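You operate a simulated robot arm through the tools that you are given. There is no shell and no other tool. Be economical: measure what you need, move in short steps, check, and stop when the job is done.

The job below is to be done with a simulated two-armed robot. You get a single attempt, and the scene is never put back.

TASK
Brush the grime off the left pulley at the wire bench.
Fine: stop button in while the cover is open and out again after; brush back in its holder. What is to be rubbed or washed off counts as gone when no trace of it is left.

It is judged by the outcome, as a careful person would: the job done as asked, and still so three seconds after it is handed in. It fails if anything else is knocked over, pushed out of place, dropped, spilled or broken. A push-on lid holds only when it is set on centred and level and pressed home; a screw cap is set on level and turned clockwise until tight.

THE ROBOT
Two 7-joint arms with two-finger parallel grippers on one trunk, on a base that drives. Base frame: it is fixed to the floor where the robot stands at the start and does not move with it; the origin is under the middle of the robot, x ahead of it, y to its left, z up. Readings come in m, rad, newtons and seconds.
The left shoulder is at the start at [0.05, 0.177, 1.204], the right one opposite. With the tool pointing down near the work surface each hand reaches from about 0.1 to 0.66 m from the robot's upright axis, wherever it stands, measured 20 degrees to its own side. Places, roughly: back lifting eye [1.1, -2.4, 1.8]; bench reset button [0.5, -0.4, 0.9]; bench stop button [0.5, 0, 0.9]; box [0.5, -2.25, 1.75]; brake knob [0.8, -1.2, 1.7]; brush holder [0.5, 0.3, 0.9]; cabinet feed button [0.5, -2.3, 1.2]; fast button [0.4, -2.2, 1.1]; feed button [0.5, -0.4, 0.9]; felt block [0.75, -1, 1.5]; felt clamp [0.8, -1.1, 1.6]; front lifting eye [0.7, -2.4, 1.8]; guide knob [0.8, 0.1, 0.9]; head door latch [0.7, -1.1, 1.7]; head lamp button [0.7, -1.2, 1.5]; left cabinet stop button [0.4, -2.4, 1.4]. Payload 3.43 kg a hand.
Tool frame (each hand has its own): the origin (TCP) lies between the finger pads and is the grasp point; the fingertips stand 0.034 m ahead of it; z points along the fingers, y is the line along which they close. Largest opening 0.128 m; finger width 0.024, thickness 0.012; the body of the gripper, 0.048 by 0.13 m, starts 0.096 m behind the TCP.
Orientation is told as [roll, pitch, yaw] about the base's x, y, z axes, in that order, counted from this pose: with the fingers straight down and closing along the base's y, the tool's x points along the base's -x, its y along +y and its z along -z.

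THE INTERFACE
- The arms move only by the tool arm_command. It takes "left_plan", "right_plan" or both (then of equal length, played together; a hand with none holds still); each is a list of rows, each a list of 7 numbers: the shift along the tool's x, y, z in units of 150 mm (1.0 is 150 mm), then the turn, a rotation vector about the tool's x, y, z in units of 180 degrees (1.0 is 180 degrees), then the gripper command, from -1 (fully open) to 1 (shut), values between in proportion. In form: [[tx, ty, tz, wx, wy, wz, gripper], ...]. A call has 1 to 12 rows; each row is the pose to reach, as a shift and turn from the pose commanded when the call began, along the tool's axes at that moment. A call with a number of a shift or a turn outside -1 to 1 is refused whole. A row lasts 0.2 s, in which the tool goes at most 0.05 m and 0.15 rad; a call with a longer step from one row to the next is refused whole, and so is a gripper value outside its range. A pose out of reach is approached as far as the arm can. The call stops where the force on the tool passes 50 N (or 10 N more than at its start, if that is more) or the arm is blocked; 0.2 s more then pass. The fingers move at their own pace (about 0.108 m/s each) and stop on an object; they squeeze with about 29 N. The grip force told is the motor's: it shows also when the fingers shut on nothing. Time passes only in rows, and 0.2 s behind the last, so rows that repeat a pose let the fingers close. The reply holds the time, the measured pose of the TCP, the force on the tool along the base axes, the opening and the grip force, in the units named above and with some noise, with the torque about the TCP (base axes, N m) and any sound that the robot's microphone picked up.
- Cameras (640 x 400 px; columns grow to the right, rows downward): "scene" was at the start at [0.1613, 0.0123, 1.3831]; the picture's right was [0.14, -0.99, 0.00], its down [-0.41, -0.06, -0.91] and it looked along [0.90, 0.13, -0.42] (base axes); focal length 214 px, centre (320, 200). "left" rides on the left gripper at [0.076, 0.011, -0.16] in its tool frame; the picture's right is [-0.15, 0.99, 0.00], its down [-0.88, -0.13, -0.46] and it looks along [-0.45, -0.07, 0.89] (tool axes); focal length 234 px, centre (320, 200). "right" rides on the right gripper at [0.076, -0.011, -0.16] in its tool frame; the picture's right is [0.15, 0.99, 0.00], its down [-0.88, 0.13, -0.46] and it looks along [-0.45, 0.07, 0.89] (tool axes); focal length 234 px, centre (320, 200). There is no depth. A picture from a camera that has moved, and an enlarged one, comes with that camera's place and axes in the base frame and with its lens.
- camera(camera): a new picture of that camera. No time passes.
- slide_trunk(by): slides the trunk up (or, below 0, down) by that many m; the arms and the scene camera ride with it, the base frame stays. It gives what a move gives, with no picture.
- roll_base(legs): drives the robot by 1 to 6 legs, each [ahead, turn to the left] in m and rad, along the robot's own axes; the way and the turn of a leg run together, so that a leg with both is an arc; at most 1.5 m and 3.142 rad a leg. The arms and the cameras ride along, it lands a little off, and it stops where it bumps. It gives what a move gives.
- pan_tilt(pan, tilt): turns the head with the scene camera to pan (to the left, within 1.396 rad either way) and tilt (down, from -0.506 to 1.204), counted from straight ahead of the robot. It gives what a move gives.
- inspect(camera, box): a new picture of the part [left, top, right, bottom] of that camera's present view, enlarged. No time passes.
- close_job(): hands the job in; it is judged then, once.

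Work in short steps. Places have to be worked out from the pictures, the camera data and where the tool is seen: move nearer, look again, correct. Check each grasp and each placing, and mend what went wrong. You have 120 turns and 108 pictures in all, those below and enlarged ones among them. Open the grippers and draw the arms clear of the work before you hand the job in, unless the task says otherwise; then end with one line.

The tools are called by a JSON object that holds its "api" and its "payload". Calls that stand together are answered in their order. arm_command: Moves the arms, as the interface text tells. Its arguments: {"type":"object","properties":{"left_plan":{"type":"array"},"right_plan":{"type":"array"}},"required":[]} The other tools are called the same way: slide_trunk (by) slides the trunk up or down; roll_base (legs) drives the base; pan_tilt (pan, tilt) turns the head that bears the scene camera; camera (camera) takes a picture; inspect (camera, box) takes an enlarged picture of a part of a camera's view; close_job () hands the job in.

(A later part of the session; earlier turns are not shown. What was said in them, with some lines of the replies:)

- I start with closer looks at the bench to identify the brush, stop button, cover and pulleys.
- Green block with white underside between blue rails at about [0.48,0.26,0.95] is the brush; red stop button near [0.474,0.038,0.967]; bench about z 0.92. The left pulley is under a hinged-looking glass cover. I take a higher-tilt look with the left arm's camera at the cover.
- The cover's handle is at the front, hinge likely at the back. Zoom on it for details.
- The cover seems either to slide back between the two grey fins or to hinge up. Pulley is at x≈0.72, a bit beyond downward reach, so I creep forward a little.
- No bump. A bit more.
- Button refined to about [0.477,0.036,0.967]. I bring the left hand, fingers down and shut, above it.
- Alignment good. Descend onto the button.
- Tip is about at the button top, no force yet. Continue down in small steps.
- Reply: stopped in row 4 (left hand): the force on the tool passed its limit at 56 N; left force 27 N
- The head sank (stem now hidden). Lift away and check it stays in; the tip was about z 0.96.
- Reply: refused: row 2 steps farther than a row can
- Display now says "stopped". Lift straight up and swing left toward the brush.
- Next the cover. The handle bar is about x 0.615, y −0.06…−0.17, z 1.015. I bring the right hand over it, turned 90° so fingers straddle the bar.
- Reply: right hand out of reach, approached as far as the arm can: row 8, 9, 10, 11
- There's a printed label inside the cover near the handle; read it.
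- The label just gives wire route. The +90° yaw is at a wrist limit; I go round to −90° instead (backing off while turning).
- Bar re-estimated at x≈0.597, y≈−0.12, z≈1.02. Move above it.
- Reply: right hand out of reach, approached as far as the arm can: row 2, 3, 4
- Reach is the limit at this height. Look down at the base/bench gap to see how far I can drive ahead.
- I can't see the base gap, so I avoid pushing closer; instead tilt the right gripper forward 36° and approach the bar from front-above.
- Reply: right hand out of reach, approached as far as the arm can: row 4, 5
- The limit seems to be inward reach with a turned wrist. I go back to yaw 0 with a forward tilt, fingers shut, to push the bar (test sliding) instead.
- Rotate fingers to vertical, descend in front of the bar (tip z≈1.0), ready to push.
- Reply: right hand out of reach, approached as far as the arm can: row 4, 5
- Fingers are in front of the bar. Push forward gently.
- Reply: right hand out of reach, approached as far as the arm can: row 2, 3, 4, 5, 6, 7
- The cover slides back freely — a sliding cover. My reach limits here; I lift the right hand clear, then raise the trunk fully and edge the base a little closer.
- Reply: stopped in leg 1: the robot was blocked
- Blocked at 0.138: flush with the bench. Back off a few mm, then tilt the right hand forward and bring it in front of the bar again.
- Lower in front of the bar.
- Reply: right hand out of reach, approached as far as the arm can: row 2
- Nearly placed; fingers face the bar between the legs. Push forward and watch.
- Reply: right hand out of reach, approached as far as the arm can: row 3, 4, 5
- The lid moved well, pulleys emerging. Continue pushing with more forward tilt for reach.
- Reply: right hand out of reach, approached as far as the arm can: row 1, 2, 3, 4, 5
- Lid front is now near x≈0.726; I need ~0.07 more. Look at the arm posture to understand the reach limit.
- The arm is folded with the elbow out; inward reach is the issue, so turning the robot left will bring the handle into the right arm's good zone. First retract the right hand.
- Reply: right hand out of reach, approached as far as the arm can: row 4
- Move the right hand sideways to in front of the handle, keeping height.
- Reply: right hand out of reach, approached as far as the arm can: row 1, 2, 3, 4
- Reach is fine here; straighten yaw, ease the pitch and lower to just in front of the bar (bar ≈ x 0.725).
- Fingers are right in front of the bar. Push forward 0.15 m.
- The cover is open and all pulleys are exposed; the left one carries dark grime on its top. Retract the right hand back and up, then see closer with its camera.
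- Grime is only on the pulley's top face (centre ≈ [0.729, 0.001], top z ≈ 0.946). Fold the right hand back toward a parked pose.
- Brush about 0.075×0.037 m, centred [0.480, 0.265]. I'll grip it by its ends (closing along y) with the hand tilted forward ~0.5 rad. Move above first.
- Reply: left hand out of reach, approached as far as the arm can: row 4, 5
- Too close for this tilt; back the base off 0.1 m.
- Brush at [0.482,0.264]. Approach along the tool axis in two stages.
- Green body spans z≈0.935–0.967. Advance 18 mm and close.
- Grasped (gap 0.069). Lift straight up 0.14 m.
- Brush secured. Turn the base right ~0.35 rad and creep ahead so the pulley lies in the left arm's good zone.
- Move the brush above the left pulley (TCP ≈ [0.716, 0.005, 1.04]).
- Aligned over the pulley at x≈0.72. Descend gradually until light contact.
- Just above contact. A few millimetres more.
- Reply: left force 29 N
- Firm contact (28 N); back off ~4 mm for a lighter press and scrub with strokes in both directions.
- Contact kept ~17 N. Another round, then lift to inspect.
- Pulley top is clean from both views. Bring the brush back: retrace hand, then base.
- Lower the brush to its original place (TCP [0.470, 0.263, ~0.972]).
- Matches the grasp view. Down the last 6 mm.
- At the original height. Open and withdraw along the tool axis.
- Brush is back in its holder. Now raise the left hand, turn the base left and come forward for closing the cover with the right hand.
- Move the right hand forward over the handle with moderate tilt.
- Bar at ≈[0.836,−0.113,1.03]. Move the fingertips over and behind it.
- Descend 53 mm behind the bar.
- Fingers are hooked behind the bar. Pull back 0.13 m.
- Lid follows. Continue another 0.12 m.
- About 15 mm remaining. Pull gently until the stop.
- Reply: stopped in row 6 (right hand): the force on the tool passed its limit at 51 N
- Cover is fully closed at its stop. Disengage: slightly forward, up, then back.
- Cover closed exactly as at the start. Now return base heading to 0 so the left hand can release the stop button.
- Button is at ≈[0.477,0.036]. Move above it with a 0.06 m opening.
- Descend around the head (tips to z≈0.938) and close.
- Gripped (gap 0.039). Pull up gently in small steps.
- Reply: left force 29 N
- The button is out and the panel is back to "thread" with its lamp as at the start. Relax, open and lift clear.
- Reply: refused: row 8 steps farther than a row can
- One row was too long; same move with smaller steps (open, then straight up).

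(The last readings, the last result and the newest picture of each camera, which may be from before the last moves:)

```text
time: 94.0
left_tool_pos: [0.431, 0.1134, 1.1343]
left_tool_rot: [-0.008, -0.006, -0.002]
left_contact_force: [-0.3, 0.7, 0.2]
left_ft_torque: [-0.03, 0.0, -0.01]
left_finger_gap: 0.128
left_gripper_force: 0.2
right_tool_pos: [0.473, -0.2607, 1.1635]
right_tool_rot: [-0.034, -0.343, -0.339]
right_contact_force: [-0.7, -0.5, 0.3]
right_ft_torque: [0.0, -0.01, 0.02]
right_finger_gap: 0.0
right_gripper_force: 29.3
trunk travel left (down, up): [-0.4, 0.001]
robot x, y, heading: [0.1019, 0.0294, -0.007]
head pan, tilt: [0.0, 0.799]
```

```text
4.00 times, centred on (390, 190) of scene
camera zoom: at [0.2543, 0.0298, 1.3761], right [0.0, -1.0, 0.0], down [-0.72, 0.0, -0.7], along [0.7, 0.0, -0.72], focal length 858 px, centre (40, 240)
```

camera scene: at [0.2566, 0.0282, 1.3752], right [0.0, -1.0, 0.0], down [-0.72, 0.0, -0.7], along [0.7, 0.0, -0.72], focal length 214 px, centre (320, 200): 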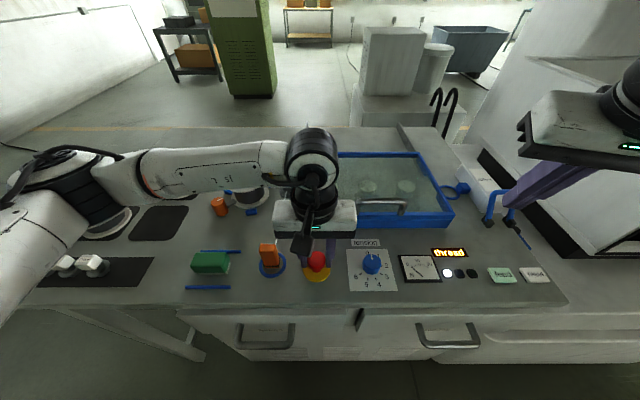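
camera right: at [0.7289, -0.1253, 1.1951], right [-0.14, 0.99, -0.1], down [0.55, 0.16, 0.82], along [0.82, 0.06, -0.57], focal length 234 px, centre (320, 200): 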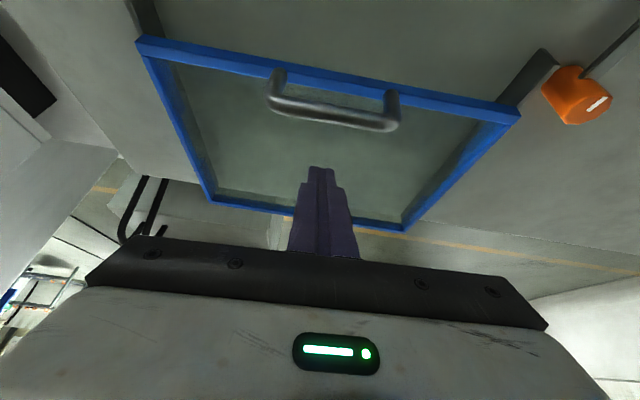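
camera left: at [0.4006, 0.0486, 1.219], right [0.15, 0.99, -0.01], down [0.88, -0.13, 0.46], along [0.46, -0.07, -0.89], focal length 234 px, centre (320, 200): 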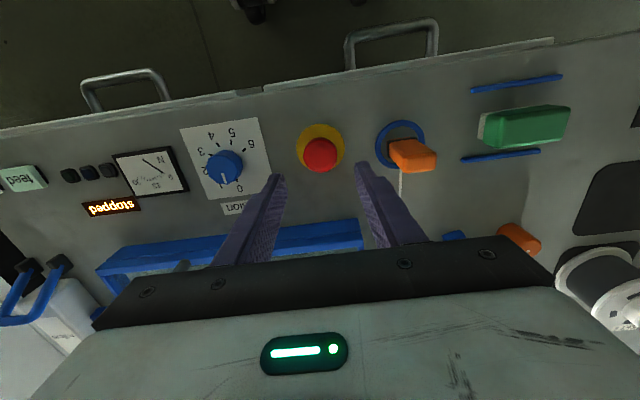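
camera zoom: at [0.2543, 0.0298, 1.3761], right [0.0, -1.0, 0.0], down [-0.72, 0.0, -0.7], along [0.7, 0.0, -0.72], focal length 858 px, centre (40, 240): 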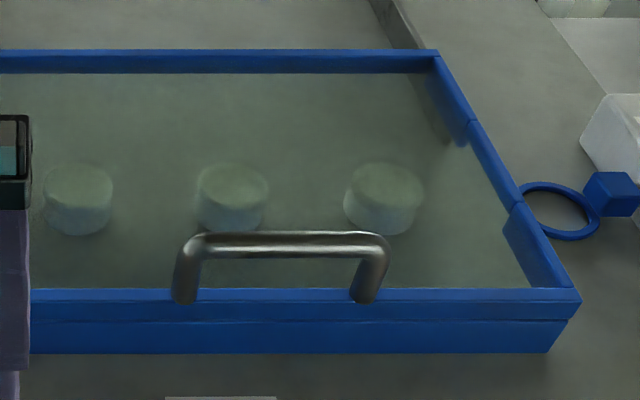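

All good. Raise both arms, open the right gripper, and back the base off for a final check.

{"api": "arm_command", "payload": {"left_plan": [[0.1, 0.1, -0.2, 0, 0, 0, -1], [0.2, 0.2, -0.4, 0, 0, 0, -1], [0.3, 0.2, -0.6, 0, 0, 0, -1]], "right_plan": [[0, 0, -0.2, 0, 0, 0, -0.5], [0, 0, -0.4, 0, 0, 0, -1], [0, 0, -0.5, 0, 0, 0, -1]]}}

{"api": "roll_base", "payload": {"legs": [[-0.12, 0]]}}

{"api": "camera", "payload": {"camera": "scene"}}

{"api": "inspect", "payload": {"camera": "scene", "box": [160, 180, 340, 290]}}

```text
time: 94.8
left_tool_pos: [0.385, 0.1421, 1.2234]
left_tool_rot: [-0.006, -0.006, -0.002]
left_contact_force: [-0.4, -0.5, 0.2]
left_ft_torque: [0.02, -0.01, -0.03]
left_finger_gap: 0.1281
left_gripper_force: 0.0
right_tool_pos: [0.4495, -0.251, 1.2335]
right_tool_rot: [-0.033, -0.341, -0.34]
right_contact_force: [0.0, 0.7, -0.3]
right_ft_torque: [0.0, 0.02, -0.02]
right_finger_gap: 0.1279
right_gripper_force: 0.1
trunk travel left (down, up): [-0.4, 0.001]
robot x, y, heading: [0.1044, 0.0302, -0.002]
head pan, tilt: [0.0, 0.799]
```

```text
time: 96.0
left_tool_pos: [0.2648, 0.142, 1.2247]
left_tool_rot: [-0.004, -0.007, -0.002]
left_contact_force: [-0.4, 0.9, 0.7]
left_ft_torque: [-0.01, -0.07, 0.02]
left_finger_gap: 0.1279
left_gripper_force: 0.1
right_tool_pos: [0.3293, -0.2511, 1.2344]
right_tool_rot: [-0.035, -0.343, -0.339]
right_contact_force: [0.2, -0.9, -0.4]
right_ft_torque: [0.0, -0.04, 0.02]
right_finger_gap: 0.1281
right_gripper_force: 0.0
trunk travel left (down, up): [-0.4, 0.001]
robot x, y, heading: [-0.0136, 0.0274, -0.002]
head pan, tilt: [0.0, 0.799]
```

```text
19 pictures are left
camera scene: at [0.1341, 0.029, 1.3762], right [0.0, -1.0, 0.0], down [-0.72, 0.0, -0.7], along [0.7, 0.0, -0.72], focal length 214 px, centre (320, 200)
```

scene: 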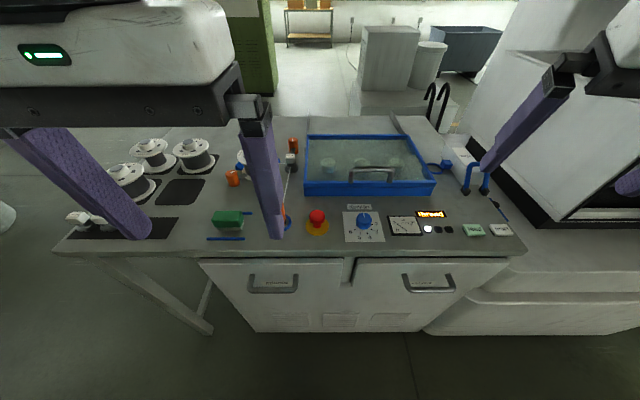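

```text
3.56 times, centred on (250, 235) of scene
camera zoom: at [0.1341, 0.029, 1.3762], right [0.0, -1.0, 0.0], down [-0.72, 0.0, -0.7], along [0.7, 0.0, -0.72], focal length 763 px, centre (569, 76)
```

zoom: 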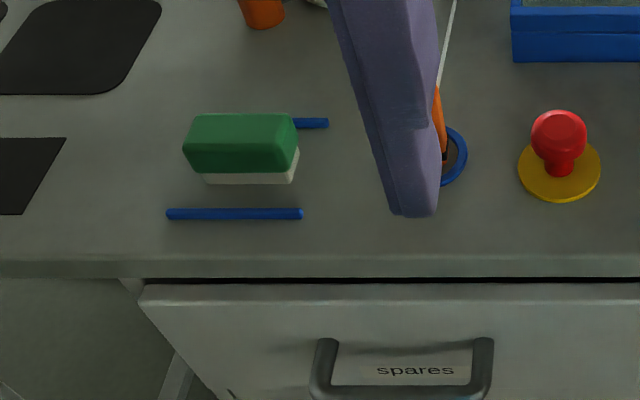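

The brush is in its holder, the cover is closed, the stop button is out, the pulley is clean, and both arms are clear of the bench. I hand the job in.

{"api": "close_job", "payload": {}}

```text
The job is handed in.
```

The left pulley's top face is brushed clean, with no grime left in the close-up views; the cover is closed again, the stop button is out, and the brush is back in its holder.
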